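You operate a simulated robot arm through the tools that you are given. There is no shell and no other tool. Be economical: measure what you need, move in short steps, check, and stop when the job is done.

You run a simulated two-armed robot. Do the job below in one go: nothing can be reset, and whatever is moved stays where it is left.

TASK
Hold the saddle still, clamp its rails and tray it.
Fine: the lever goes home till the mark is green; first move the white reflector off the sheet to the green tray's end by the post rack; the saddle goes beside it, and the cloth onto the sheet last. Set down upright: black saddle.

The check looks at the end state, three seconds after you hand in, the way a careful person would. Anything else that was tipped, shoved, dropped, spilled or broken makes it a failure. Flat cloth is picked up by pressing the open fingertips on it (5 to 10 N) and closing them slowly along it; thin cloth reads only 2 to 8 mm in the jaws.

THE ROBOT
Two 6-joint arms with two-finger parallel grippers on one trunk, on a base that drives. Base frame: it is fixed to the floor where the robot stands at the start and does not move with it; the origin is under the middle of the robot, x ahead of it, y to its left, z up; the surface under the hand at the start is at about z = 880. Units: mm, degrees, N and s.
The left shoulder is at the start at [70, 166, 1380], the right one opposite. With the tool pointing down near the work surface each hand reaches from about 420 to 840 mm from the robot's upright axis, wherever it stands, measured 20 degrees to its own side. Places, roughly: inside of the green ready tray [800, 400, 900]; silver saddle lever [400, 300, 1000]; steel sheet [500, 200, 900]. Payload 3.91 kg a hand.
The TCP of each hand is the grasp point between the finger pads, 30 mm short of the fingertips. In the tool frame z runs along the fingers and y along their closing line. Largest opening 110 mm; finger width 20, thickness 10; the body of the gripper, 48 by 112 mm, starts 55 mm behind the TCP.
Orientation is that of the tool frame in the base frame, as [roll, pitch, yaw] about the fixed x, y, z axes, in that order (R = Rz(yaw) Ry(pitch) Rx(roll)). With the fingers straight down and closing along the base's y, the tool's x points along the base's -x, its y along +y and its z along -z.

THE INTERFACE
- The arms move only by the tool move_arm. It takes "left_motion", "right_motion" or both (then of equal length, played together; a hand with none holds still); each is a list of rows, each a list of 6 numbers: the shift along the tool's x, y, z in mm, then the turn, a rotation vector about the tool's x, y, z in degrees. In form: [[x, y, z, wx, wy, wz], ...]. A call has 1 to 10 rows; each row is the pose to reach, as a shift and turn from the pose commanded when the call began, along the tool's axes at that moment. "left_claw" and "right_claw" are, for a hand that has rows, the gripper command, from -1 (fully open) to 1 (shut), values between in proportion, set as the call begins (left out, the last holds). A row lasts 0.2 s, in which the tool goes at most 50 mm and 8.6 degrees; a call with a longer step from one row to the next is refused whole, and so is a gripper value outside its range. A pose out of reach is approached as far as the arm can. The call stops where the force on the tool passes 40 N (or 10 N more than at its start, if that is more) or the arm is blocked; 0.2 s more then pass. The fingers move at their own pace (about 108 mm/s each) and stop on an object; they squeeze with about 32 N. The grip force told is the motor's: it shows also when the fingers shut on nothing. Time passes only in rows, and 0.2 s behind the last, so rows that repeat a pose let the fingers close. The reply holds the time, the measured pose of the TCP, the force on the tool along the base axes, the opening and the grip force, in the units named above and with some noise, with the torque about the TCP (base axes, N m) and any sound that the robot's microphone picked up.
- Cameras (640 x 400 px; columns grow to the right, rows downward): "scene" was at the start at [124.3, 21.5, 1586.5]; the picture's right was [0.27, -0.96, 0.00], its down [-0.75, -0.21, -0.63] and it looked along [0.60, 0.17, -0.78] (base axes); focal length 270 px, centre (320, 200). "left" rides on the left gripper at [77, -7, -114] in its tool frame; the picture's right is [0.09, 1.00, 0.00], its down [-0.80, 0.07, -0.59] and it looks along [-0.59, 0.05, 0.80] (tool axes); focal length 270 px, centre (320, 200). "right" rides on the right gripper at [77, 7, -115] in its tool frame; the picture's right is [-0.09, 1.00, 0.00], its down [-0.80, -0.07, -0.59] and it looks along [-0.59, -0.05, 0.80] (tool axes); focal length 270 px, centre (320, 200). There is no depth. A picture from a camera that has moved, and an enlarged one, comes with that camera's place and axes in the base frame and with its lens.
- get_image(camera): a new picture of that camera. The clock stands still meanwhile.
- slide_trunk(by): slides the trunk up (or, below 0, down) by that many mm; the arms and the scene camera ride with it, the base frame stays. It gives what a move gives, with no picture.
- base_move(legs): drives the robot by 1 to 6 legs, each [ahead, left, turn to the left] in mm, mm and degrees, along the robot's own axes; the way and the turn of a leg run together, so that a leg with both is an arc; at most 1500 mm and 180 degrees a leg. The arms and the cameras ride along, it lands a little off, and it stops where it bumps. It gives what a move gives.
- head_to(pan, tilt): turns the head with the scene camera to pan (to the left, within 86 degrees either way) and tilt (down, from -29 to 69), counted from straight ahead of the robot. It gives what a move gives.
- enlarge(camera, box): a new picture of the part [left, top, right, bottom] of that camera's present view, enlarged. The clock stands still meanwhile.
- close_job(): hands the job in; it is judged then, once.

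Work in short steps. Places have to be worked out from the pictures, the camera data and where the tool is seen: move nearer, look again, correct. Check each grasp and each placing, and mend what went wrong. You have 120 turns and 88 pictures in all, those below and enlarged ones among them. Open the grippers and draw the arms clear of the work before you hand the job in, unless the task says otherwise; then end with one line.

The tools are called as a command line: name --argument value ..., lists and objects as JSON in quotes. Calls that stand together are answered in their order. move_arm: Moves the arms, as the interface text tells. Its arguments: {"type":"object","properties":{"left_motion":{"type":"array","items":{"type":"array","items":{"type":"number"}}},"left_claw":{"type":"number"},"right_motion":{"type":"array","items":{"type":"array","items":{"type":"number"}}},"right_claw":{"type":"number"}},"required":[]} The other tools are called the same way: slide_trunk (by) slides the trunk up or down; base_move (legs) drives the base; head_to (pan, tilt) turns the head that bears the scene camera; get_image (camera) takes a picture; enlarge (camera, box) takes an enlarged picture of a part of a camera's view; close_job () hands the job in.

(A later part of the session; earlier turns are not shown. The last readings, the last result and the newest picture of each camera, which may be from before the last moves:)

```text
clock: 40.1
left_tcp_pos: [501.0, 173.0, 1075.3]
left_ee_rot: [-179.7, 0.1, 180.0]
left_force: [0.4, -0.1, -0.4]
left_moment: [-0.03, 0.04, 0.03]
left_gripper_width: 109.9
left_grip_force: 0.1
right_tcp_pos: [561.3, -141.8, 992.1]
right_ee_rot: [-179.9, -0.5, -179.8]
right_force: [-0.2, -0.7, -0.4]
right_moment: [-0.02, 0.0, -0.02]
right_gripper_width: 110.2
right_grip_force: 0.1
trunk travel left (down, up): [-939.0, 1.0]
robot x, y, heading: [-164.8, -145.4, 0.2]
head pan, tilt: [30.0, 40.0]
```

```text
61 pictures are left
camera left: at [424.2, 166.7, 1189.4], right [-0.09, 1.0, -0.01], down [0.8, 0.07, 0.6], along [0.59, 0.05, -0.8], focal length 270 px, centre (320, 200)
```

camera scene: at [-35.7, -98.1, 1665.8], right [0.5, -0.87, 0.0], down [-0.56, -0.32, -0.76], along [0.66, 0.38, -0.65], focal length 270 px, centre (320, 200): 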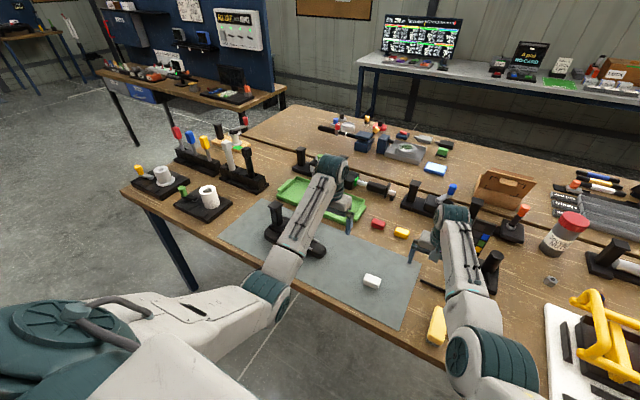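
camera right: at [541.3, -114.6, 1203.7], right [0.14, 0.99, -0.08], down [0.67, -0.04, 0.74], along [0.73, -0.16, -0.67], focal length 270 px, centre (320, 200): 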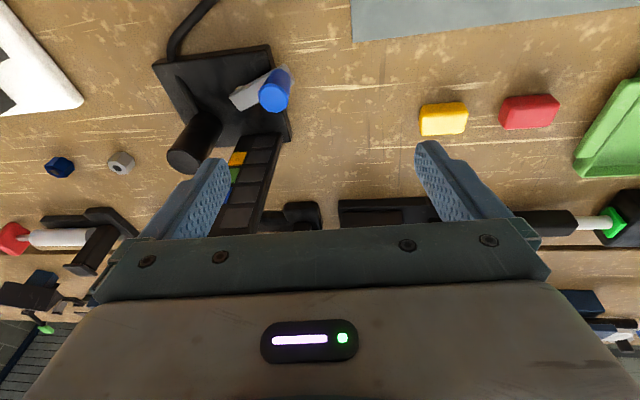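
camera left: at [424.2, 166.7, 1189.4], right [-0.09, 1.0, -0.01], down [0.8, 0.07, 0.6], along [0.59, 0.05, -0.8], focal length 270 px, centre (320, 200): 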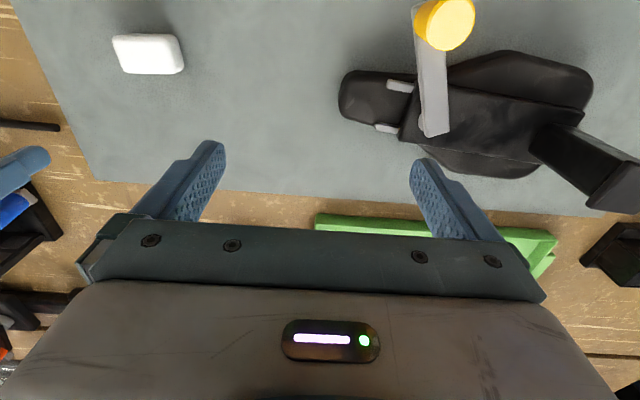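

One step was slightly long; I resend it with smaller steps.

move_arm --left_motion '[[5, -35, 10, 0, 0, -4], [10, -70, 25, 0, 0, -8], [15, -105, 45, 0, 0, -8], [20, -140, 65, 0, 0, -8], [22, -164, 75, 0, 0, -8], [22, -164, 75, 0, 0, -8]]'

get_image --camera "left"

```text
clock: 41.5
left_tcp_pos: [474.8, 4.3, 1002.1]
left_ee_rot: [-179.8, 0.3, -172.0]
left_force: [-0.1, 0.7, 0.5]
left_moment: [0.01, -0.05, 0.0]
left_gripper_width: 109.8
left_grip_force: 0.0
right_tcp_pos: [558.6, -143.9, 994.7]
right_ee_rot: [180.0, -0.3, -179.9]
right_force: [-0.3, 1.0, -0.9]
right_moment: [0.03, -0.03, 0.01]
right_gripper_width: 110.1
right_grip_force: 0.0
trunk travel left (down, up): [-939.0, 1.0]
robot x, y, heading: [-164.0, -144.3, -0.1]
head pan, tilt: [30.0, 40.0]
```

```text
60 pictures are left
camera left: at [400.5, -11.0, 1116.7], right [-0.23, 0.97, 0.0], down [0.78, 0.18, 0.6], along [0.58, 0.13, -0.8], focal length 270 px, centre (320, 200)
```

left: 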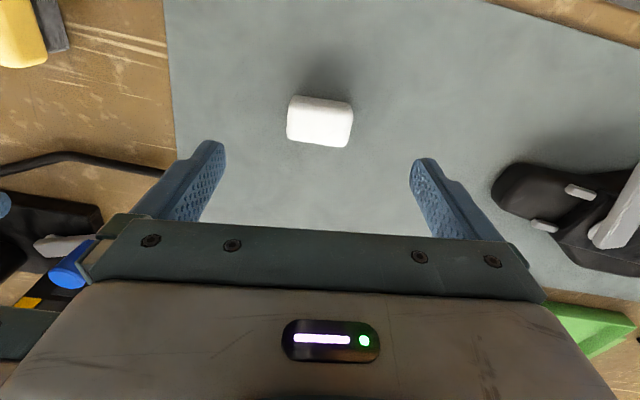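

The yaw matches and the block centre is near (480, 7). I descend with the fingertips just above the sheet.

move_arm --left_motion '[[-3, 2, 40, 0, 0, 0], [-5, 3, 70, 0, 0, 0], [-5, 3, 84, 0, 0, 0], [-5, 3, 88, 0, 0, 0], [-5, 3, 88, 0, 0, 0]]'

get_image --camera "left"

```text
clock: 42.7
left_tcp_pos: [481.4, 9.0, 915.6]
left_ee_rot: [-179.8, 0.2, -172.0]
left_force: [0.0, 0.7, 0.0]
left_moment: [0.01, -0.02, -0.02]
left_gripper_width: 110.1
left_grip_force: 0.0
right_tcp_pos: [558.3, -144.2, 994.2]
right_ee_rot: [-180.0, -0.3, -179.7]
right_force: [0.2, 0.2, 0.2]
right_moment: [0.0, 0.0, 0.01]
right_gripper_width: 110.2
right_grip_force: 0.1
trunk travel left (down, up): [-939.0, 1.0]
robot x, y, heading: [-163.5, -144.1, 0.0]
head pan, tilt: [30.0, 40.0]
```

```text
59 pictures are left
camera left: at [406.8, -7.0, 1029.2], right [-0.23, 0.97, 0.0], down [0.78, 0.18, 0.6], along [0.58, 0.13, -0.8], focal length 270 px, centre (320, 200)
```

left: 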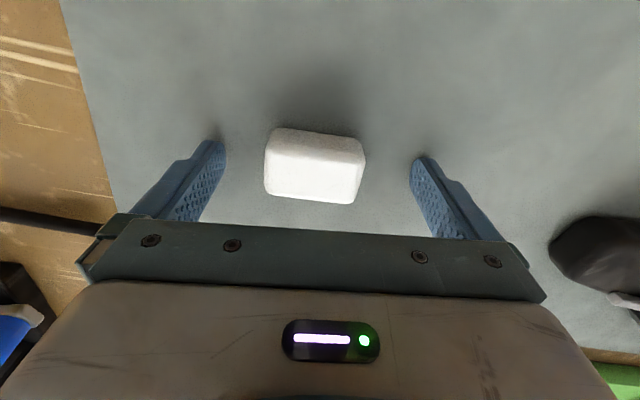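

The block sits between the pads. I close the fingers and then lift slightly.

move_arm --left_claw 1 --left_motion '[[0, 0, 0, 0, 0, 0], [0, 0, 0, 0, 0, 0], [0, 0, 0, 0, 0, 0], [0, 0, -20, 0, 0, 0], [0, 0, -60, 0, 0, 0], [0, 0, -100, 0, 0, 0]]'

get_image --camera "left"

```text
clock: 44.1
left_tcp_pos: [482.0, 10.6, 1016.0]
left_ee_rot: [-179.8, 0.2, -172.1]
left_force: [0.3, 0.2, -1.0]
left_moment: [-0.02, 0.01, -0.01]
left_gripper_width: 51.5
left_grip_force: 32.7
right_tcp_pos: [559.0, -144.7, 994.1]
right_ee_rot: [179.8, -0.3, -179.8]
right_force: [0.2, -1.2, -0.1]
right_moment: [0.0, 0.01, 0.0]
right_gripper_width: 109.8
right_grip_force: 0.0
trunk travel left (down, up): [-939.0, 1.0]
robot x, y, heading: [-165.4, -143.9, 0.1]
head pan, tilt: [30.0, 40.0]
```

```text
58 pictures are left
camera left: at [406.2, -6.4, 1130.0], right [-0.23, 0.97, 0.0], down [0.78, 0.18, 0.6], along [0.58, 0.13, -0.8], focal length 270 px, centre (320, 200)
```

left: 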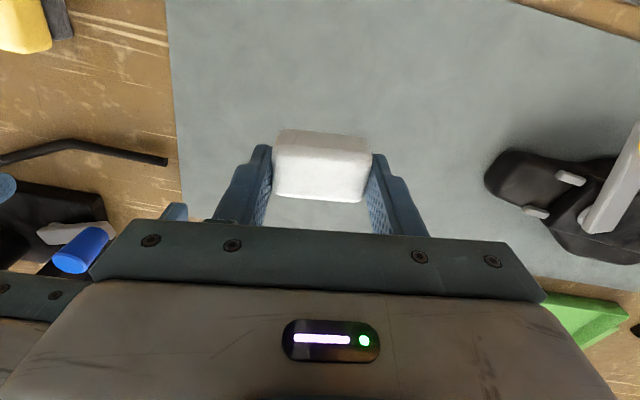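

The reflector is held (51.5 mm). I drive left a little, ahead, then left again so the tray's post-rack end comes into the left hand's zone, keeping both hands clear of stands.

base_move --legs '[[0, 130, 0], [190, 0, 0], [0, 314, 0]]'

get_image --camera "left"

get_image --camera "scene"

```text
clock: 48.2
left_tcp_pos: [672.7, 447.3, 1015.4]
left_ee_rot: [-179.8, 0.2, -172.3]
left_force: [-0.5, 0.6, -0.5]
left_moment: [0.05, 0.01, 0.01]
left_gripper_width: 51.2
left_grip_force: 31.9
right_tcp_pos: [747.8, 292.9, 993.9]
right_ee_rot: [179.9, -0.3, 180.0]
right_force: [-0.4, 0.4, 0.6]
right_moment: [-0.02, 0.0, -0.02]
right_gripper_width: 110.0
right_grip_force: 0.0
trunk travel left (down, up): [-939.0, 1.0]
robot x, y, heading: [25.8, 292.8, -0.2]
head pan, tilt: [30.0, 40.0]
```

```text
57 pictures are left
camera left: at [597.3, 431.5, 1129.8], right [-0.22, 0.97, 0.0], down [0.78, 0.18, 0.6], along [0.58, 0.13, -0.8], focal length 270 px, centre (320, 200)
```

left: 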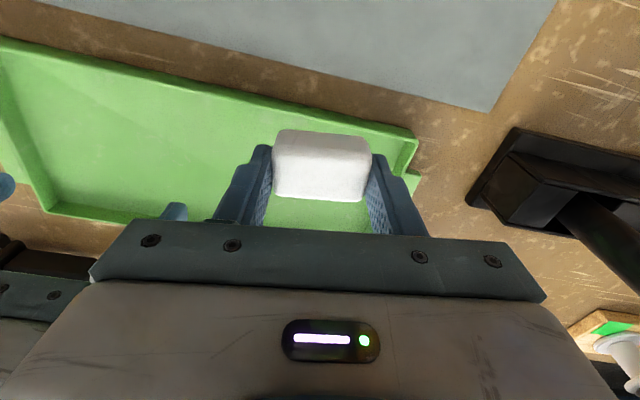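

```text
56 pictures are left
camera scene: at [150.7, 336.7, 1666.3], right [0.5, -0.87, 0.0], down [-0.56, -0.32, -0.77], along [0.66, 0.38, -0.64], focal length 270 px, centre (320, 200)
```

scene: 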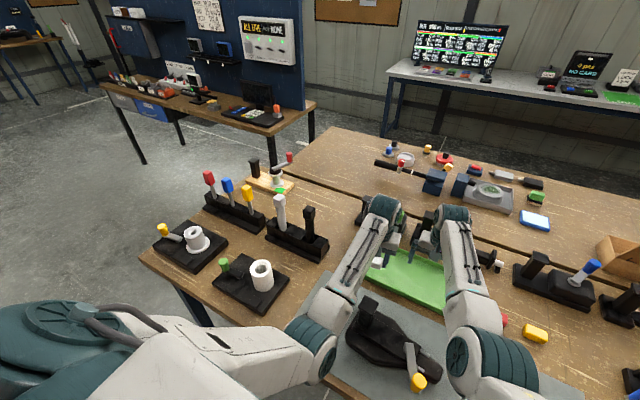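

The tray spans x 671–823, y 190–537. I turn the held reflector so its short side lies along the tray's length and bring it over about (745, 495), while the right hand moves aside.

move_arm --left_motion '[[-8, 4, 0, 0, 0, -8.2], [-16, 8, 0, 0, 0, -16.4], [-24, 12, 0, 0, 0, -24.6], [-32, 16, 0, 0, 0, -32.8], [-40, 20, 0, 0, 0, -41], [-48, 24, 0, 0, 0, -49.2], [-56, 28, 0, 0, 0, -57.4], [-64, 32, 0, 0, 0, -65.6], [-72, 36, 0, 0, 0, -73.8], [-78, 37, 0, 0, 0, -82]]' --right_motion '[[0, -20, 0, 0, 0, 0], [0, -40, 0, 0, 0, 0], [0, -60, 0, 0, 0, 0], [0, -80, 0, 0, 0, 0], [0, -100, 0, 0, 0, 0], [0, -120, 0, 0, 0, 0], [0, -140, 0, 0, 0, 0], [0, -150, 0, 0, 0, 0], [0, -150, 0, 0, 0, 0], [0, -150, 0, 0, 0, 0]]'

get_image --camera "left"

```text
clock: 50.4
left_tcp_pos: [743.0, 496.1, 1016.4]
left_ee_rot: [-179.8, -0.1, -90.0]
left_force: [-0.8, -0.4, -0.8]
left_moment: [0.01, 0.02, 0.0]
left_gripper_width: 51.1
left_grip_force: 32.2
right_tcp_pos: [749.0, 144.0, 994.3]
right_ee_rot: [179.9, -0.3, 180.0]
right_force: [0.0, -1.2, -0.7]
right_moment: [0.0, -0.05, 0.02]
right_gripper_width: 110.3
right_grip_force: 0.0
trunk travel left (down, up): [-939.0, 1.0]
robot x, y, heading: [26.8, 295.8, -0.3]
head pan, tilt: [30.0, 40.0]
```

```text
55 pictures are left
camera left: at [751.6, 421.3, 1130.5], right [-1.0, -0.09, 0.0], down [-0.07, 0.8, 0.59], along [-0.05, 0.59, -0.81], focal length 270 px, centre (320, 200)
```

left: 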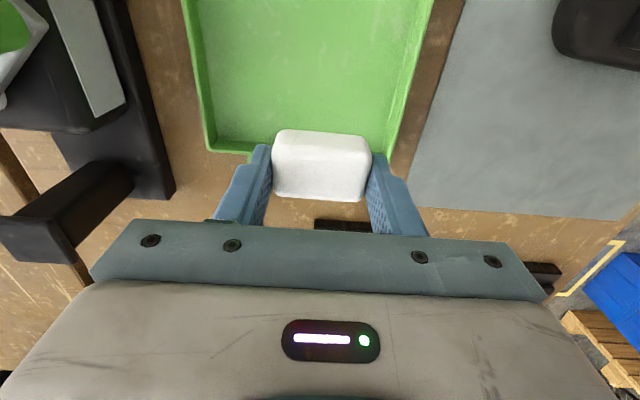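

The end wall is at y ≈ 530; the block is well inside at y ≈ 497. I shift to x ≈ 755 and lower toward the tray floor.

move_arm --left_motion '[[0, -6, 40, 0, 0, 0], [0, -12, 75, 0, 0, 0], [0, -12, 90, 0, 0, 0], [0, -12, 93, 0, 0, 0], [0, -12, 96, 0, 0, 0], [0, -12, 99, 0, 0, 0]]'

get_image --camera "left"

```text
clock: 51.8
left_tcp_pos: [757.0, 496.0, 917.1]
left_ee_rot: [-179.5, -0.2, -90.1]
left_force: [0.6, 0.9, 2.7]
left_moment: [0.04, 0.05, -0.03]
left_gripper_width: 51.4
left_grip_force: 32.2
right_tcp_pos: [749.2, 144.4, 996.5]
right_ee_rot: [-180.0, -0.3, -180.0]
right_force: [-0.1, -0.6, -0.7]
right_moment: [0.02, 0.02, -0.01]
right_gripper_width: 110.0
right_grip_force: 0.2
trunk travel left (down, up): [-939.0, 1.0]
robot x, y, heading: [24.0, 295.4, -0.0]
head pan, tilt: [30.0, 40.0]
```

```text
54 pictures are left
camera left: at [763.7, 420.4, 1032.3], right [-1.0, -0.09, -0.01], down [-0.07, 0.8, 0.59], along [-0.05, 0.59, -0.81], focal length 270 px, centre (320, 200)
```

left: 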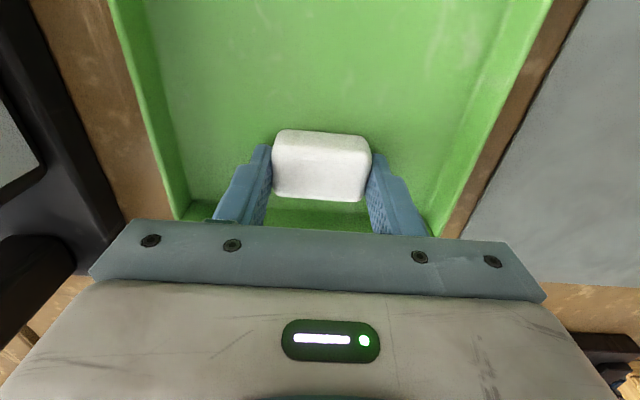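

Light contact with the floor. I open the fingers a little and rise straight up.

move_arm --left_claw -0.4 --left_motion '[[0, 0, 0, 0, 0, 0], [0, 0, 0, 0, 0, 0], [0, 0, -40, 0, 0, 0], [0, 0, -80, 0, 0, 0], [0, 0, -110, 0, 0, 0]]'

get_image --camera "left"

```text
clock: 53.0
left_tcp_pos: [754.7, 495.8, 1026.4]
left_ee_rot: [-179.8, -0.2, -90.1]
left_force: [-0.3, 0.3, 0.2]
left_moment: [0.01, 0.03, 0.0]
left_gripper_width: 77.1
left_grip_force: 0.1
right_tcp_pos: [748.6, 143.6, 994.3]
right_ee_rot: [-180.0, -0.2, -180.0]
right_force: [-0.4, 0.2, 0.2]
right_moment: [-0.05, -0.02, 0.0]
right_gripper_width: 110.1
right_grip_force: 0.1
trunk travel left (down, up): [-939.0, 1.0]
robot x, y, heading: [25.5, 296.8, -0.1]
head pan, tilt: [30.0, 40.0]
```

```text
53 pictures are left
camera left: at [762.9, 420.4, 1141.4], right [-1.0, -0.09, 0.0], down [-0.07, 0.8, 0.59], along [-0.05, 0.59, -0.81], focal length 270 px, centre (320, 200)
```

left: 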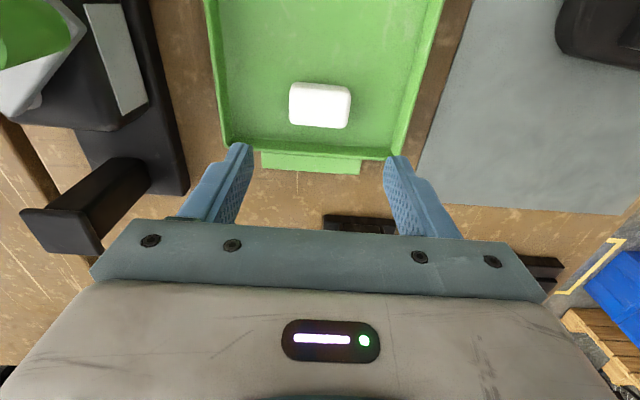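

The reflector is in place. Now I back the base so the post and lever come into both hands' zones, moving the right hand aside first.

move_arm --right_motion '[[0, -30, 0, 0, 0, 0], [0, -60, 0, 0, 0, 0], [0, -80, 0, 0, 0, 0]]' --left_motion '[[0, 0, -10, 0, 0, 0], [-10, 0, -15, 0, 0, 0], [-20, 0, -20, 0, 0, 0]]'

base_move --legs '[[-195, 10, 0]]'

head_to --pan 15 --tilt 50

get_image --camera "left"

get_image --camera "scene"

get_image --camera "right"

```text
clock: 53.8
left_tcp_pos: [756.5, 517.4, 1046.3]
left_ee_rot: [-179.7, -0.2, -90.2]
left_force: [0.2, 0.2, -0.2]
left_moment: [0.0, -0.01, -0.01]
left_gripper_width: 77.1
left_grip_force: 0.0
right_tcp_pos: [749.8, 65.1, 994.3]
right_ee_rot: [-180.0, -0.4, 180.0]
right_force: [0.2, -0.3, 0.5]
right_moment: [-0.01, 0.0, -0.01]
right_gripper_width: 109.9
right_grip_force: 0.0
trunk travel left (down, up): [-939.0, 1.0]
robot x, y, heading: [26.5, 294.6, -0.3]
head pan, tilt: [30.0, 40.0]
```

```text
clock: 55.4
left_tcp_pos: [567.1, 526.1, 1044.1]
left_ee_rot: [-180.0, -0.1, -90.1]
left_force: [0.4, 0.4, -0.6]
left_moment: [-0.02, -0.02, 0.04]
left_gripper_width: 77.0
left_grip_force: 0.1
right_tcp_pos: [558.7, 74.7, 990.6]
right_ee_rot: [-180.0, -0.5, 180.0]
right_force: [0.4, 0.5, -0.3]
right_moment: [0.01, 0.03, 0.0]
right_gripper_width: 110.1
right_grip_force: 0.0
trunk travel left (down, up): [-939.0, 1.0]
robot x, y, heading: [-170.2, 308.5, -0.4]
head pan, tilt: [30.0, 40.0]
```

```text
clock: 56.1
left_tcp_pos: [562.2, 526.2, 1047.4]
left_ee_rot: [-179.6, -0.2, -90.1]
left_force: [0.3, 0.1, -0.9]
left_moment: [0.01, 0.02, 0.02]
left_gripper_width: 77.2
left_grip_force: 0.1
right_tcp_pos: [554.2, 74.6, 993.9]
right_ee_rot: [-179.9, -0.3, 180.0]
right_force: [0.6, -0.1, -0.3]
right_moment: [-0.02, -0.05, -0.01]
right_gripper_width: 109.9
right_grip_force: 0.1
trunk travel left (down, up): [-939.0, 1.0]
robot x, y, heading: [-170.8, 306.5, -0.2]
head pan, tilt: [15.0, 50.0]
```

```text
52 pictures are left
camera left: at [569.1, 451.3, 1161.9], right [-1.0, -0.09, 0.0], down [-0.07, 0.8, 0.59], along [-0.05, 0.59, -0.81], focal length 270 px, centre (320, 200)
```

left: 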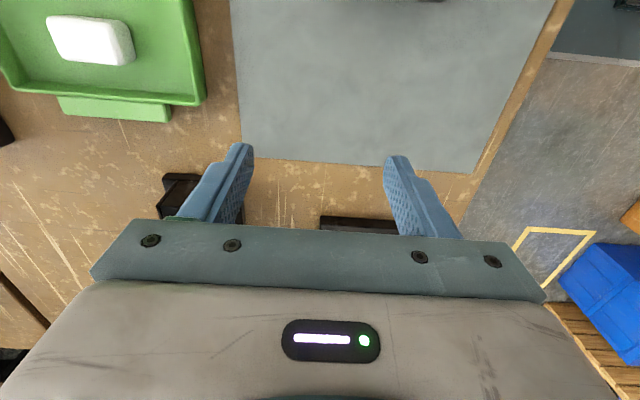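

```text
51 pictures are left
camera scene: at [-43.1, 327.4, 1652.2], right [0.26, -0.97, 0.0], down [-0.74, -0.2, -0.64], along [0.62, 0.17, -0.77], focal length 270 px, centre (320, 200)
```

scene: 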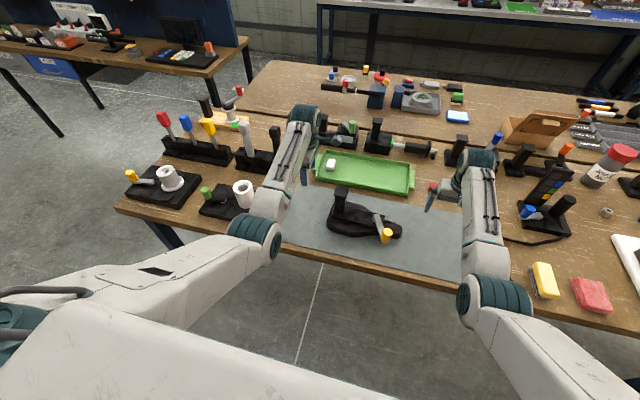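

```text
50 pictures are left
camera right: at [478.8, 81.9, 1109.9], right [0.09, 1.0, 0.0], down [0.8, -0.07, 0.59], along [0.59, -0.05, -0.81], focal length 270 px, centre (320, 200)
```

right: 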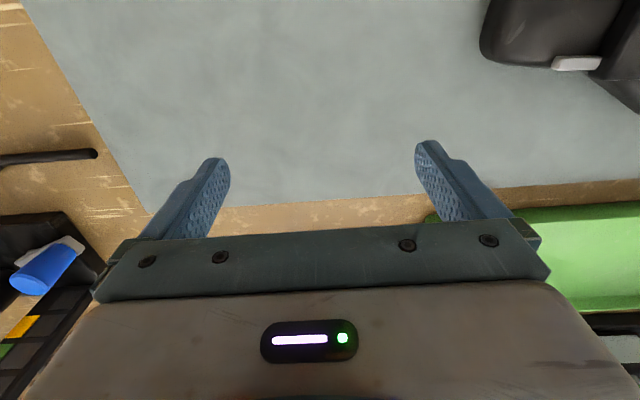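

I zoom in on the saddle fixture and the red/yellow items.

enlarge --camera "scene" --box '[310, 170, 430, 260]'

enlarge --camera "scene" --box '[510, 240, 630, 330]'

```text
4.44 times, centred on (370, 215) of scene
camera zoom: at [-43.1, 327.4, 1652.2], right [0.26, -0.97, 0.0], down [-0.74, -0.2, -0.64], along [0.62, 0.17, -0.77], focal length 1201 px, centre (98, 133)
```

zoom: 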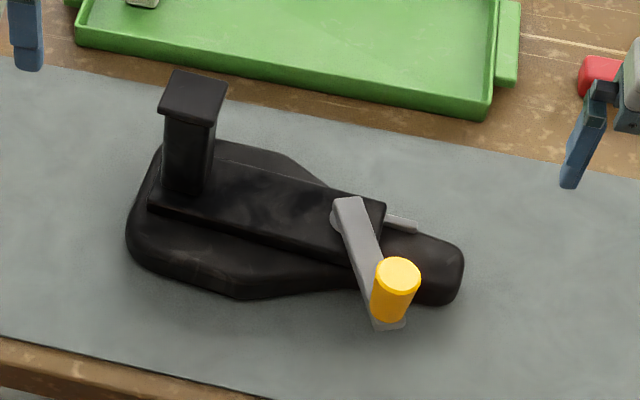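

```text
4.44 times, centred on (570, 285) of scene
camera zoom: at [-43.1, 327.4, 1652.2], right [0.26, -0.97, 0.0], down [-0.74, -0.2, -0.64], along [0.62, 0.17, -0.77], focal length 1201 px, centre (-791, -178)
```

zoom: 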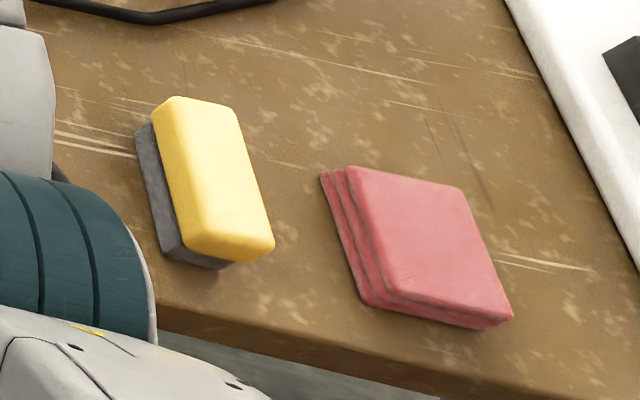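

The red item is a folded cloth on the table. I turn the right hand to look along +y at the nose end of the saddle for the mark.

move_arm --right_motion '[[0, 0, 0, 0, 0, -8.5], [0, 0, 0, 0, 0, -17], [0, 0, 0, 0, 0, -25.5], [0, 0, 0, 0, 0, -34], [0, 0, 0, 0, 0, -42.5], [0, 0, 0, 0, 0, -51], [0, 0, 0, 0, 0, -59.5], [0, 0, 0, 0, 0, -68], [0, 0, 0, 0, 0, -76.5], [0, 0, 0, 0, 0, -85]]'

get_image --camera "right"

```text
clock: 58.4
left_tcp_pos: [562.7, 526.0, 1046.4]
left_ee_rot: [-179.9, -0.2, -90.1]
left_force: [-0.7, 1.2, 0.8]
left_moment: [0.0, 0.03, -0.02]
left_gripper_width: 76.7
left_grip_force: 0.1
right_tcp_pos: [555.5, 75.0, 994.4]
right_ee_rot: [179.6, 0.0, -94.8]
right_force: [-0.3, -0.6, 0.8]
right_moment: [0.03, 0.01, -0.04]
right_gripper_width: 110.2
right_grip_force: 0.0
trunk travel left (down, up): [-939.0, 1.0]
robot x, y, heading: [-171.1, 307.5, -0.1]
head pan, tilt: [15.0, 50.0]
```

```text
47 pictures are left
camera right: at [542.7, -1.1, 1109.2], right [-0.99, 0.17, 0.0], down [0.14, 0.79, 0.59], along [0.1, 0.59, -0.8], focal length 270 px, centre (320, 200)
```

right: 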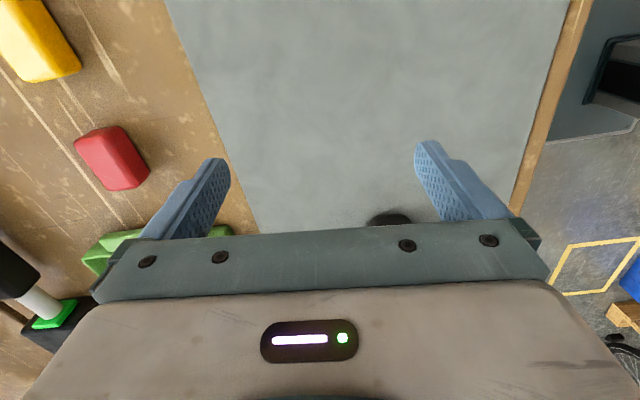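

No mark is visible yet; it may light only when home. I first bring the left hand back to closing along y and above the post at about (503, 410).

move_arm --left_claw -1 --left_motion '[[0, 0, -10, 0, 0, 8.5], [0, 0, -20, 0, 0, 17], [0, 0, -30, 0, 0, 25.5], [0, 0, -35, 0, 0, 34], [0, 0, -35, 0, 0, 42.5], [0, 0, -35, 0, 0, 51], [0, 0, -35, 0, 0, 59.5], [0, 0, -35, 0, 0, 68], [0, 0, -35, 0, 0, 76.5], [0, 0, -35, 0, 0, 85]]'

get_image --camera "left"

```text
clock: 60.5
left_tcp_pos: [562.5, 526.4, 1080.2]
left_ee_rot: [-179.8, 0.2, -175.2]
left_force: [0.9, 0.3, 0.4]
left_moment: [0.0, 0.01, 0.03]
left_gripper_width: 110.2
left_grip_force: 0.1
right_tcp_pos: [555.0, 75.4, 994.0]
right_ee_rot: [179.8, -0.1, -95.1]
right_force: [-0.2, 0.3, 0.5]
right_moment: [-0.02, -0.02, -0.01]
right_gripper_width: 110.0
right_grip_force: 0.1
trunk travel left (down, up): [-939.0, 1.0]
robot x, y, heading: [-166.5, 308.3, 0.2]
head pan, tilt: [15.0, 50.0]
```

```text
46 pictures are left
camera left: at [486.4, 515.4, 1196.0], right [-0.17, 0.99, 0.0], down [0.79, 0.14, 0.6], along [0.59, 0.1, -0.8], focal length 270 px, centre (320, 200)
```

left: 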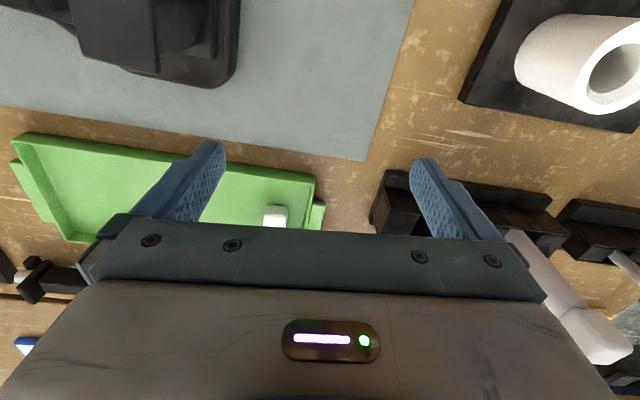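

Now I move over the post at the same height.

move_arm --left_motion '[[17, -28, 0, 0, 0, 2], [34, -55, 0, 0, 0, 4], [51, -83, 0, 0, 0, 7], [68, -110, 0, 0, 0, 7], [68, -110, 0, 0, 0, 7]]'

get_image --camera "left"

enlarge --camera "scene" --box '[280, 130, 440, 260]'

```text
clock: 61.8
left_tcp_pos: [503.5, 412.1, 1082.8]
left_ee_rot: [-179.8, 0.2, 177.8]
left_force: [-0.5, 0.8, -0.5]
left_moment: [-0.02, -0.01, 0.01]
left_gripper_width: 110.0
left_grip_force: 0.1
right_tcp_pos: [555.7, 75.8, 994.1]
right_ee_rot: [179.8, 0.0, -95.0]
right_force: [0.0, 1.0, 0.2]
right_moment: [0.0, 0.01, 0.01]
right_gripper_width: 110.3
right_grip_force: 0.1
trunk travel left (down, up): [-939.0, 1.0]
robot x, y, heading: [-166.4, 310.1, -0.2]
head pan, tilt: [15.0, 50.0]
```

```text
45 pictures are left
camera left: at [426.1, 409.4, 1196.4], right [-0.05, 1.0, 0.0], down [0.8, 0.04, 0.6], along [0.6, 0.03, -0.8], focal length 270 px, centre (320, 200)
```

left: 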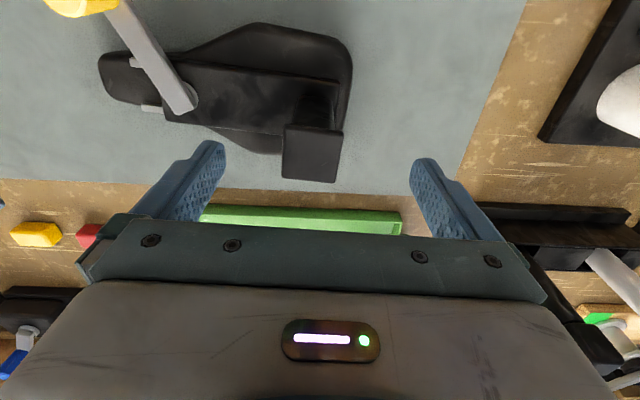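

```text
3.08 times, centred on (360, 195) of scene
camera zoom: at [-42.7, 327.8, 1652.1], right [0.26, -0.97, 0.0], down [-0.74, -0.2, -0.64], along [0.62, 0.16, -0.77], focal length 831 px, centre (197, 215)
```

zoom: 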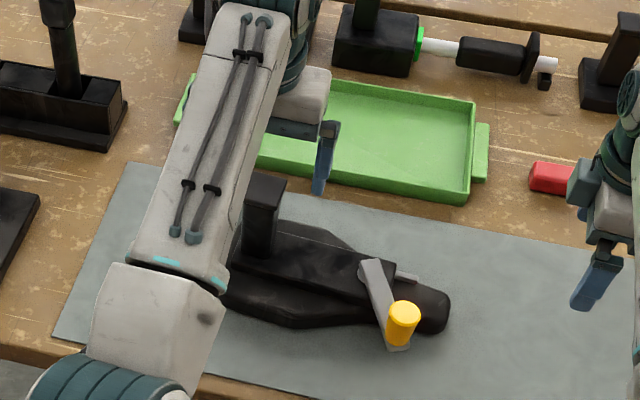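

The cap is centred at about (513, 408), top ≈ 1025. I correct by +10 mm in x and lower until the pads are below the cap.

move_arm --left_motion '[[-10, -4, 0, 0, 0, 0], [-10, -4, 35, 0, 0, 0], [-10, -4, 70, 0, 0, 0], [-10, -4, 93, 0, 0, 0], [-10, -4, 93, 0, 0, 0]]'

get_image --camera "left"

```text
clock: 63.0
left_tcp_pos: [514.5, 407.3, 990.0]
left_ee_rot: [-179.7, 0.3, 177.9]
left_force: [-1.2, -0.3, 0.0]
left_moment: [0.01, -0.04, 0.0]
left_gripper_width: 109.9
left_grip_force: 0.0
right_tcp_pos: [555.4, 74.3, 993.8]
right_ee_rot: [179.7, 0.0, -95.1]
right_force: [0.5, -0.4, 0.7]
right_moment: [-0.03, 0.01, 0.02]
right_gripper_width: 110.3
right_grip_force: 0.0
trunk travel left (down, up): [-939.0, 1.0]
robot x, y, heading: [-170.1, 306.0, -0.0]
head pan, tilt: [15.0, 50.0]
```

```text
43 pictures are left
camera left: at [436.8, 403.9, 1103.5], right [-0.05, 1.0, 0.0], down [0.8, 0.04, 0.6], along [0.6, 0.03, -0.8], focal length 270 px, centre (320, 200)
```

left: 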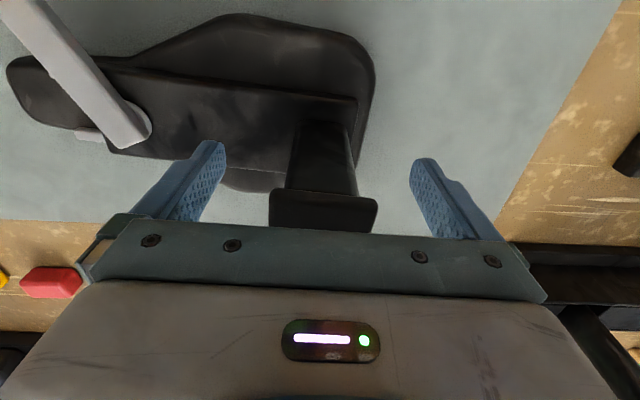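

The post stands between the pads below the cap. I close on it.

move_arm --left_claw 1 --left_motion '[[0, 0, 0, 0, 0, 0], [0, 0, 0, 0, 0, 0], [0, 0, 0, 0, 0, 0]]'

get_image --camera "left"

```text
clock: 63.8
left_tcp_pos: [514.3, 405.3, 989.4]
left_ee_rot: [-179.7, 0.2, 177.8]
left_force: [0.4, -1.2, 0.2]
left_moment: [0.01, -0.11, -0.49]
left_gripper_width: 42.5
left_grip_force: 32.1
right_tcp_pos: [553.8, 74.8, 994.0]
right_ee_rot: [179.7, 0.0, -95.0]
right_force: [-0.2, -0.2, -1.5]
right_moment: [0.02, -0.02, -0.04]
right_gripper_width: 110.1
right_grip_force: 0.0
trunk travel left (down, up): [-939.0, 1.0]
robot x, y, heading: [-171.2, 307.8, -0.1]
head pan, tilt: [15.0, 50.0]
```

```text
42 pictures are left
camera left: at [436.9, 403.9, 1103.6], right [-0.05, 1.0, 0.0], down [0.8, 0.04, 0.6], along [0.6, 0.03, -0.8], focal length 270 px, centre (320, 200)
```

left: 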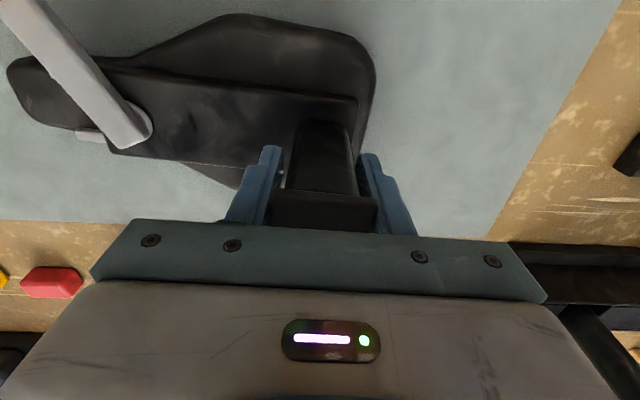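

The grip is firm (42.5 mm, on the post and its cap). Now I bring the right hand toward the knob at about (430, 249), yawing so the fingers straddle it along its swing.

move_arm --right_motion '[[-12, 17, -10, 0, 0, 8], [-24, 34, -20, 0, 0, 16], [-36, 51, -30, 0, 0, 24], [-48, 68, -35, 0, 0, 32], [-60, 85, -35, 0, 0, 40], [-72, 102, -35, 0, 0, 48], [-80, 117, -35, 0, 0, 56], [-80, 117, -35, 0, 0, 60]]'

get_image --camera "right"

```text
clock: 65.5
left_tcp_pos: [513.2, 406.6, 989.3]
left_ee_rot: [-179.9, 0.2, 177.8]
left_force: [-1.3, -0.9, -0.3]
left_moment: [0.08, -0.01, -0.36]
left_gripper_width: 42.1
left_grip_force: 32.0
right_tcp_pos: [445.1, 164.1, 1029.9]
right_ee_rot: [179.9, -0.1, -155.1]
right_force: [0.9, 0.2, -0.4]
right_moment: [-0.01, 0.01, -0.01]
right_gripper_width: 110.0
right_grip_force: 0.0
trunk travel left (down, up): [-939.0, 1.0]
robot x, y, heading: [-169.4, 308.4, -0.0]
head pan, tilt: [15.0, 50.0]
```

```text
41 pictures are left
camera right: at [373.6, 138.6, 1145.5], right [-0.34, 0.94, 0.0], down [0.76, 0.27, 0.59], along [0.56, 0.2, -0.81], focal length 270 px, centre (320, 200)
```

right: 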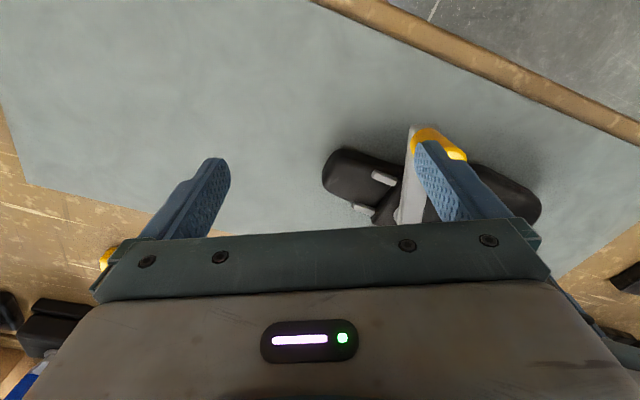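

I slide over the knob at the same height (tips above its top) and check.

move_arm --right_motion '[[-5, 27, 0, 0, 0, 0], [-11, 54, 0, 0, 0, 0], [-18, 81, 0, 0, 0, 0], [-18, 81, 0, 0, 0, 0]]'

get_image --camera "right"

```text
clock: 66.8
left_tcp_pos: [512.9, 407.3, 988.6]
left_ee_rot: [-179.8, 0.4, 177.9]
left_force: [-0.6, 0.9, 0.8]
left_moment: [-0.33, -0.11, -0.34]
left_gripper_width: 42.2
left_grip_force: 31.7
right_tcp_pos: [445.4, 168.9, 1026.3]
right_ee_rot: [-173.6, -1.6, -158.4]
right_force: [-0.2, 0.3, 0.2]
right_moment: [0.01, 0.01, -0.03]
right_gripper_width: 109.9
right_grip_force: 0.0
trunk travel left (down, up): [-939.0, 1.0]
robot x, y, heading: [-167.3, 307.4, -0.1]
head pan, tilt: [15.0, 50.0]
stopped in row 4 (right hand): the arm was blocked; the commanded pose is now the measured one
```

```text
40 pictures are left
camera right: at [369.5, 160.2, 1141.7], right [-0.29, 0.95, -0.11], down [0.76, 0.3, 0.58], along [0.58, 0.08, -0.81], focal length 270 px, centre (320, 200)
```

right: 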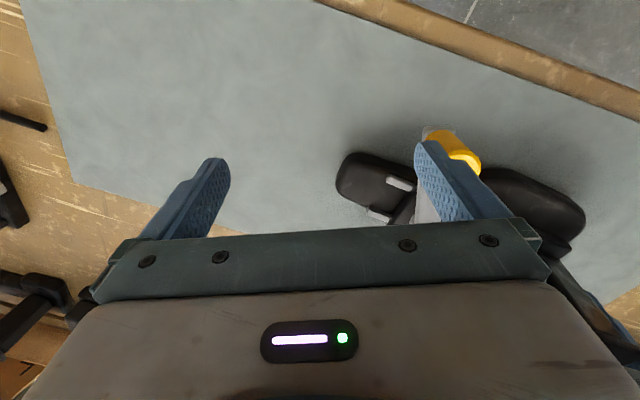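

The right arm is blocked; I look at where the arms meet.

get_image --camera "scene"

```text
39 pictures are left
camera scene: at [-42.9, 327.8, 1652.1], right [0.26, -0.97, 0.0], down [-0.74, -0.2, -0.64], along [0.62, 0.16, -0.77], focal length 270 px, centre (320, 200)
```

scene: 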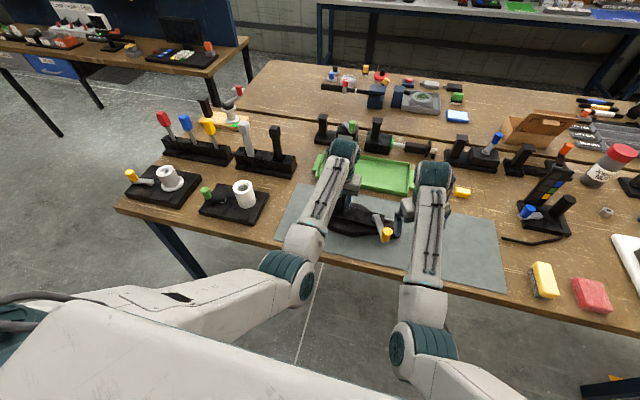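

The right elbow fouls the torso when working this close and inward. I release the post, raise the left hand, straighten the right one, then back the base by 70 mm and left 50 mm for better reach.

move_arm --left_claw -1 --left_motion '[[0, 0, 0, 0, 0, 0], [0, 0, 0, 0, 0, 0], [0, 0, -30, 0, 0, 0], [0, 0, -60, 0, 0, 0], [0, 0, -92, 0, 0, 0]]' --right_motion '[[0, -15, 0, -3, 0, 0], [0, -30, 0, -6.4, -1.6, 0], [-10, -45, 0, -6.4, -1.6, -3], [-20, -60, 0, -6.4, -1.6, -3], [-30, -60, 0, -6.4, -1.6, -3]]'

base_move --legs '[[-75, 50, 0]]'

```text
clock: 68.0
left_tcp_pos: [512.9, 406.7, 1082.0]
left_ee_rot: [-179.8, 0.1, 177.8]
left_force: [-0.2, -0.2, 0.5]
left_moment: [0.03, -0.02, 0.01]
left_gripper_width: 109.9
left_grip_force: 0.2
right_tcp_pos: [494.6, 127.2, 1030.1]
right_ee_rot: [179.7, 0.0, -155.2]
right_force: [-0.4, -0.2, -0.4]
right_moment: [-0.01, 0.01, -0.02]
right_gripper_width: 110.0
right_grip_force: 0.0
trunk travel left (down, up): [-939.0, 1.0]
robot x, y, heading: [-175.3, 309.6, 0.1]
head pan, tilt: [15.0, 50.0]
```

```text
clock: 69.0
left_tcp_pos: [442.1, 452.1, 1078.1]
left_ee_rot: [179.9, 0.0, 177.8]
left_force: [0.3, -0.7, -0.7]
left_moment: [0.0, 0.06, 0.0]
left_gripper_width: 110.2
left_grip_force: 0.1
right_tcp_pos: [426.9, 174.3, 1026.6]
right_ee_rot: [179.4, -0.3, -155.2]
right_force: [0.8, 0.0, -0.7]
right_moment: [0.0, 0.05, -0.01]
right_gripper_width: 109.7
right_grip_force: 0.0
trunk travel left (down, up): [-939.0, 1.0]
robot x, y, heading: [-242.0, 356.2, -0.3]
head pan, tilt: [15.0, 50.0]
```

Now I bring the right hand over the knob and the left back over the post, watching for blocking.

move_arm --right_motion '[[-8, 16, 0, 0, 0, 0], [-15, 32, 0, 0, 0, 0], [-22, 48, 0, 0, 0, 0], [-30, 64, 0, 0, 0, 0], [-30, 64, 0, 0, 0, 0]]' --left_motion '[[-18, -11, 0, 0, 0, 0], [-36, -22, 0, 0, 0, 0], [-54, -33, 0, 0, 0, 0], [-72, -43, 0, 0, 0, 0], [-72, -43, 0, 0, 0, 0]]'

get_image --camera "right"

```text
clock: 70.2
left_tcp_pos: [512.2, 409.0, 1081.2]
left_ee_rot: [-179.8, 0.1, 177.8]
left_force: [-0.2, 0.2, -0.1]
left_moment: [-0.02, 0.0, -0.01]
left_gripper_width: 110.0
left_grip_force: 0.1
right_tcp_pos: [421.8, 246.6, 1029.3]
right_ee_rot: [179.7, -0.2, -155.2]
right_force: [-0.5, -0.7, -0.2]
right_moment: [-0.01, 0.02, 0.0]
right_gripper_width: 109.9
right_grip_force: 0.1
trunk travel left (down, up): [-939.0, 1.0]
robot x, y, heading: [-241.5, 354.4, -0.3]
head pan, tilt: [15.0, 50.0]
```

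```text
38 pictures are left
camera right: at [349.9, 220.2, 1144.9], right [-0.34, 0.94, 0.01], down [0.76, 0.27, 0.59], along [0.55, 0.2, -0.81], focal length 270 px, centre (320, 200)
```

right: 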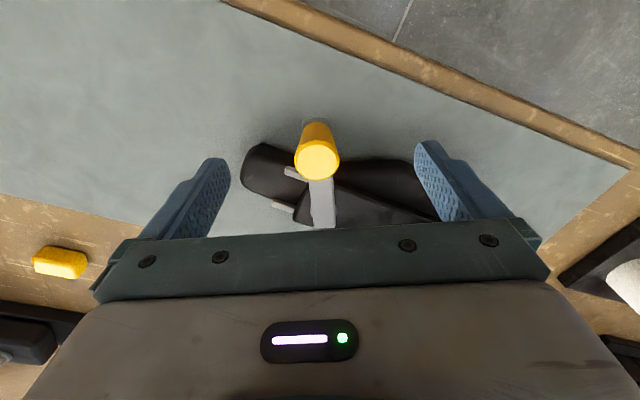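

Both hands now reach. The knob is at (427, 246), centred between the right fingers. I lower both: left around the post, right around the knob, then close the left.

move_arm --right_motion '[[-4, -2, 10, 0, 0, 0], [-4, -2, 25, 0, 0, 0], [-4, -2, 42, 0, 0, 0], [-4, -2, 42, 0, 0, 0]]' --left_motion '[[0, 0, 30, 0, 0, 0], [0, 0, 60, 0, 0, 0], [0, 0, 92, 0, 0, 0], [0, 0, 92, 0, 0, 0]]'

move_arm --left_claw 1 --left_motion '[[0, 0, 0, 0, 0, 0], [0, 0, 0, 0, 0, 0], [0, 0, 0, 0, 0, 0]]' --right_claw 0.3 --right_motion '[[0, 0, 0, 0, 0, 0], [0, 0, 0, 0, 0, 0], [0, 0, 0, 0, 0, 0]]'

get_image --camera "right"

```text
clock: 71.2
left_tcp_pos: [510.7, 409.3, 990.1]
left_ee_rot: [-179.8, 0.3, 177.8]
left_force: [0.0, 0.4, -0.4]
left_moment: [0.01, -0.01, 0.02]
left_gripper_width: 110.0
left_grip_force: 0.1
right_tcp_pos: [425.3, 248.5, 989.0]
right_ee_rot: [179.6, -0.1, -155.2]
right_force: [-0.3, -0.5, -0.7]
right_moment: [-0.02, 0.01, 0.02]
right_gripper_width: 110.1
right_grip_force: 0.1
trunk travel left (down, up): [-939.0, 1.0]
robot x, y, heading: [-244.1, 355.4, -0.2]
head pan, tilt: [15.0, 50.0]
```

```text
clock: 72.0
left_tcp_pos: [511.1, 408.7, 992.3]
left_ee_rot: [-179.8, 0.2, 177.9]
left_force: [1.6, -2.7, 0.4]
left_moment: [-0.03, 0.22, -0.19]
left_gripper_width: 41.8
left_grip_force: 31.8
right_tcp_pos: [425.4, 247.7, 987.4]
right_ee_rot: [179.7, -0.1, -155.3]
right_force: [-0.3, 0.3, 0.2]
right_moment: [-0.01, -0.01, 0.0]
right_gripper_width: 38.3
right_grip_force: 0.2
trunk travel left (down, up): [-939.0, 1.0]
robot x, y, heading: [-240.7, 356.2, -0.4]
head pan, tilt: [15.0, 50.0]
```

```text
37 pictures are left
camera right: at [353.6, 220.8, 1103.5], right [-0.34, 0.94, 0.01], down [0.76, 0.27, 0.59], along [0.56, 0.2, -0.81], focal length 270 px, centre (320, 200)
```

right: 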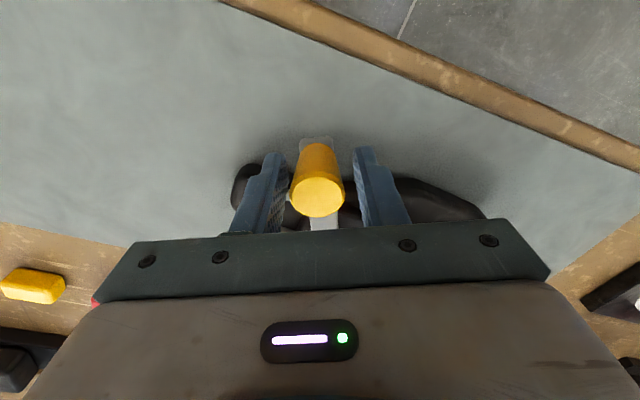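

The knob is straddled (38 mm gap). I nudge the knob toward the tail side (tool +y) and watch the force.

move_arm --right_motion '[[0, 4, 0, 0, 0, 0], [0, 8, 0, 0, 0, 0], [0, 11, 0, 0, 0, 0], [0, 14, 0, 0, 0, 0]]'

enlarge --camera "right" --box '[200, 110, 440, 260]'

```text
clock: 73.0
left_tcp_pos: [510.8, 410.3, 991.2]
left_ee_rot: [-180.0, 0.1, 177.9]
left_force: [-0.7, 14.5, 1.5]
left_moment: [-0.3, 0.14, -1.3]
left_gripper_width: 42.3
left_grip_force: 31.7
right_tcp_pos: [418.6, 257.5, 987.7]
right_ee_rot: [179.8, -0.3, -155.3]
right_force: [1.6, -20.0, 0.7]
right_moment: [-0.03, 0.01, -0.31]
right_gripper_width: 48.0
right_grip_force: 9.7
trunk travel left (down, up): [-939.0, 1.0]
robot x, y, heading: [-241.6, 358.2, -0.3]
head pan, tilt: [15.0, 50.0]
```

```text
2.67 times, centred on (320, 185) of right
camera zoom: at [347.1, 231.7, 1103.8], right [-0.34, 0.94, 0.0], down [0.76, 0.27, 0.59], along [0.56, 0.2, -0.81], focal length 721 px, centre (320, 240)
```

zoom: 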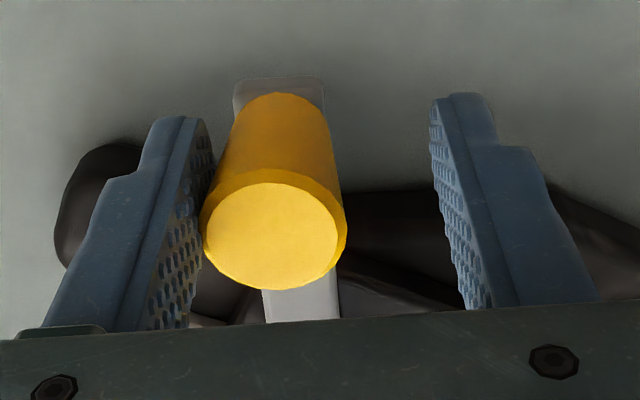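

It resists hard there (20 N) without moving: that is likely the open stop. I push the other way, toward the nose side.

move_arm --right_motion '[[0, -8, 0, 0, 0, 0], [0, -14, 0, 0, 0, 0], [0, -18, 0, 0, 0, 0], [0, -22, 0, 0, 0, 0], [0, -26, 0, 0, 0, 0], [0, -30, 0, 0, 0, 0]]'

enlarge --camera "right" --box '[200, 110, 440, 260]'

```text
clock: 74.5
left_tcp_pos: [508.1, 408.1, 990.9]
left_ee_rot: [-179.7, 0.2, 177.8]
left_force: [-2.1, -3.3, -0.2]
left_moment: [-0.2, 0.08, 0.04]
left_gripper_width: 41.6
left_grip_force: 31.6
right_tcp_pos: [431.3, 233.1, 988.0]
right_ee_rot: [179.7, -0.1, -155.2]
right_force: [-1.4, 3.1, 0.3]
right_moment: [-0.03, 0.05, 0.04]
right_gripper_width: 40.2
right_grip_force: 1.2
trunk travel left (down, up): [-939.0, 1.0]
robot x, y, heading: [-240.0, 359.0, 0.0]
head pan, tilt: [15.0, 50.0]
```

```text
2.67 times, centred on (320, 185) of right
camera zoom: at [359.1, 206.2, 1103.9], right [-0.34, 0.94, 0.01], down [0.76, 0.27, 0.59], along [0.56, 0.2, -0.81], focal length 721 px, centre (320, 240)
```

zoom: 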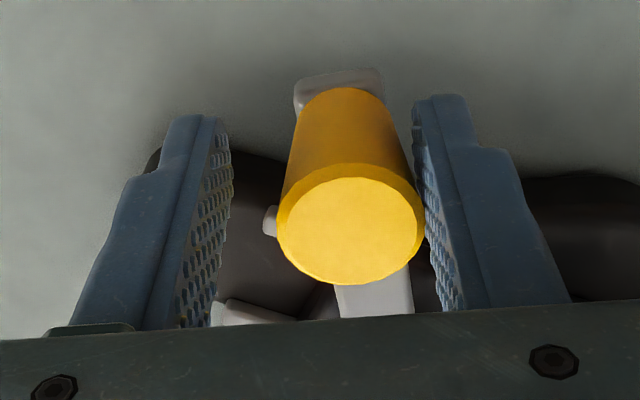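

It moves easily (3 N), so home lies that way, counter-clockwise about the pivot at (509, 285). I follow the arc for another 20°.

move_arm --right_motion '[[-2, -5, 0, 0, 0, -6], [-4.4, -9.6, 0, 0, 0, -12], [-6, -14, 0, 0, 0, -15], [-8, -19, 0, 0, 0, -18.5], [-10, -24, 0, 0, 0, -22], [-12.1, -28.7, 0, 0, 0, -25]]'

get_image --camera "right"

enlarge --camera "scene" --box '[310, 150, 470, 260]'

```text
clock: 75.8
left_tcp_pos: [510.5, 408.9, 991.1]
left_ee_rot: [-179.8, 0.3, 177.8]
left_force: [0.0, -3.6, 0.2]
left_moment: [-0.07, -0.13, 0.23]
left_gripper_width: 41.7
left_grip_force: 31.9
right_tcp_pos: [454.9, 210.1, 987.2]
right_ee_rot: [179.7, 0.1, -130.0]
right_force: [-2.1, 1.6, -0.7]
right_moment: [0.02, -0.06, 0.06]
right_gripper_width: 39.8
right_grip_force: 1.1
trunk travel left (down, up): [-939.0, 1.0]
robot x, y, heading: [-241.6, 357.3, -0.2]
head pan, tilt: [15.0, 50.0]
```

```text
34 pictures are left
camera right: at [401.7, 156.1, 1102.9], right [-0.7, 0.71, 0.01], down [0.57, 0.56, 0.59], along [0.42, 0.42, -0.8], focal length 270 px, centre (320, 200)
```

right: 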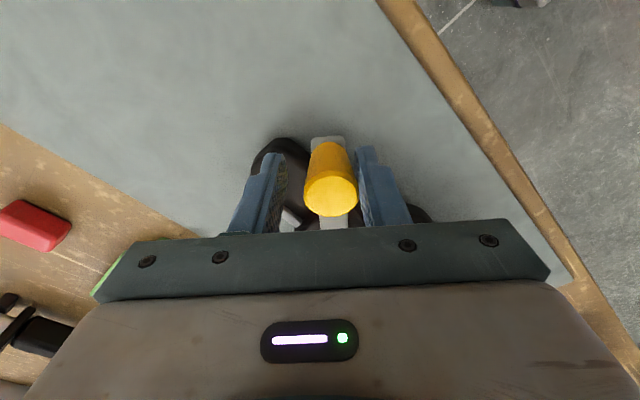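

```text
3.64 times, centred on (390, 205) of scene
camera zoom: at [-116.1, 376.4, 1652.1], right [0.26, -0.97, 0.0], down [-0.74, -0.2, -0.64], along [0.62, 0.16, -0.77], focal length 983 px, centre (66, 182)
```

zoom: 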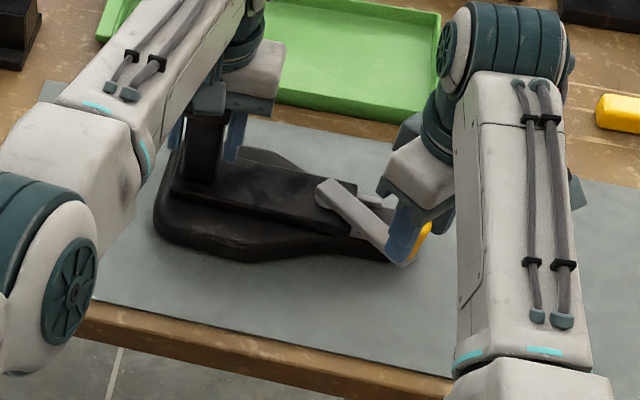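

The lever follows smoothly and the saddle stays put. I continue the arc by about 26° more.

move_arm --right_motion '[[-1, -6, 0, 0, 0, -4], [-3, -12.5, 0, 0, 0, -9], [-4.6, -18.7, 0, 0, 0, -13], [-7, -25, 0, 0, 0, -17], [-9.5, -31, 0, 0, 0, -21.5], [-12.6, -37.7, 0, 0, 0, -26]]'

enlarge --camera "scene" --box '[310, 150, 470, 260]'

```text
clock: 77.2
left_tcp_pos: [510.6, 408.2, 990.6]
left_ee_rot: [-179.8, 0.2, 177.8]
left_force: [3.1, -2.0, 0.5]
left_moment: [0.05, -0.3, 0.61]
left_gripper_width: 41.7
left_grip_force: 32.3
right_tcp_pos: [492.2, 197.0, 986.2]
right_ee_rot: [179.7, 0.2, -104.1]
right_force: [-2.7, 0.4, -0.1]
right_moment: [0.01, -0.01, 0.04]
right_gripper_width: 39.9
right_grip_force: 1.1
trunk travel left (down, up): [-939.0, 1.0]
robot x, y, heading: [-240.4, 357.3, -0.5]
head pan, tilt: [15.0, 50.0]
```

```text
3.64 times, centred on (390, 205) of scene
camera zoom: at [-116.0, 376.4, 1652.1], right [0.26, -0.97, 0.0], down [-0.74, -0.2, -0.64], along [0.62, 0.16, -0.77], focal length 983 px, centre (66, 182)
```

zoom: 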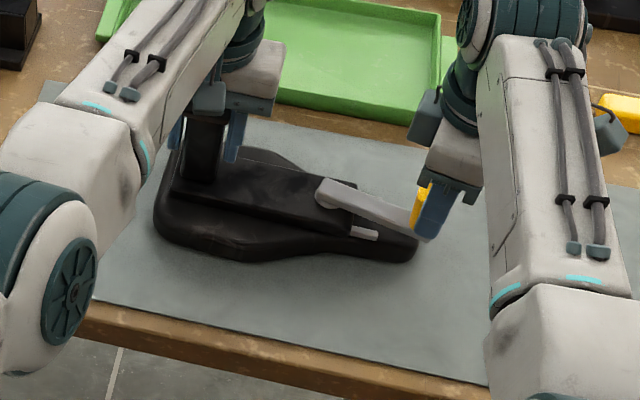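

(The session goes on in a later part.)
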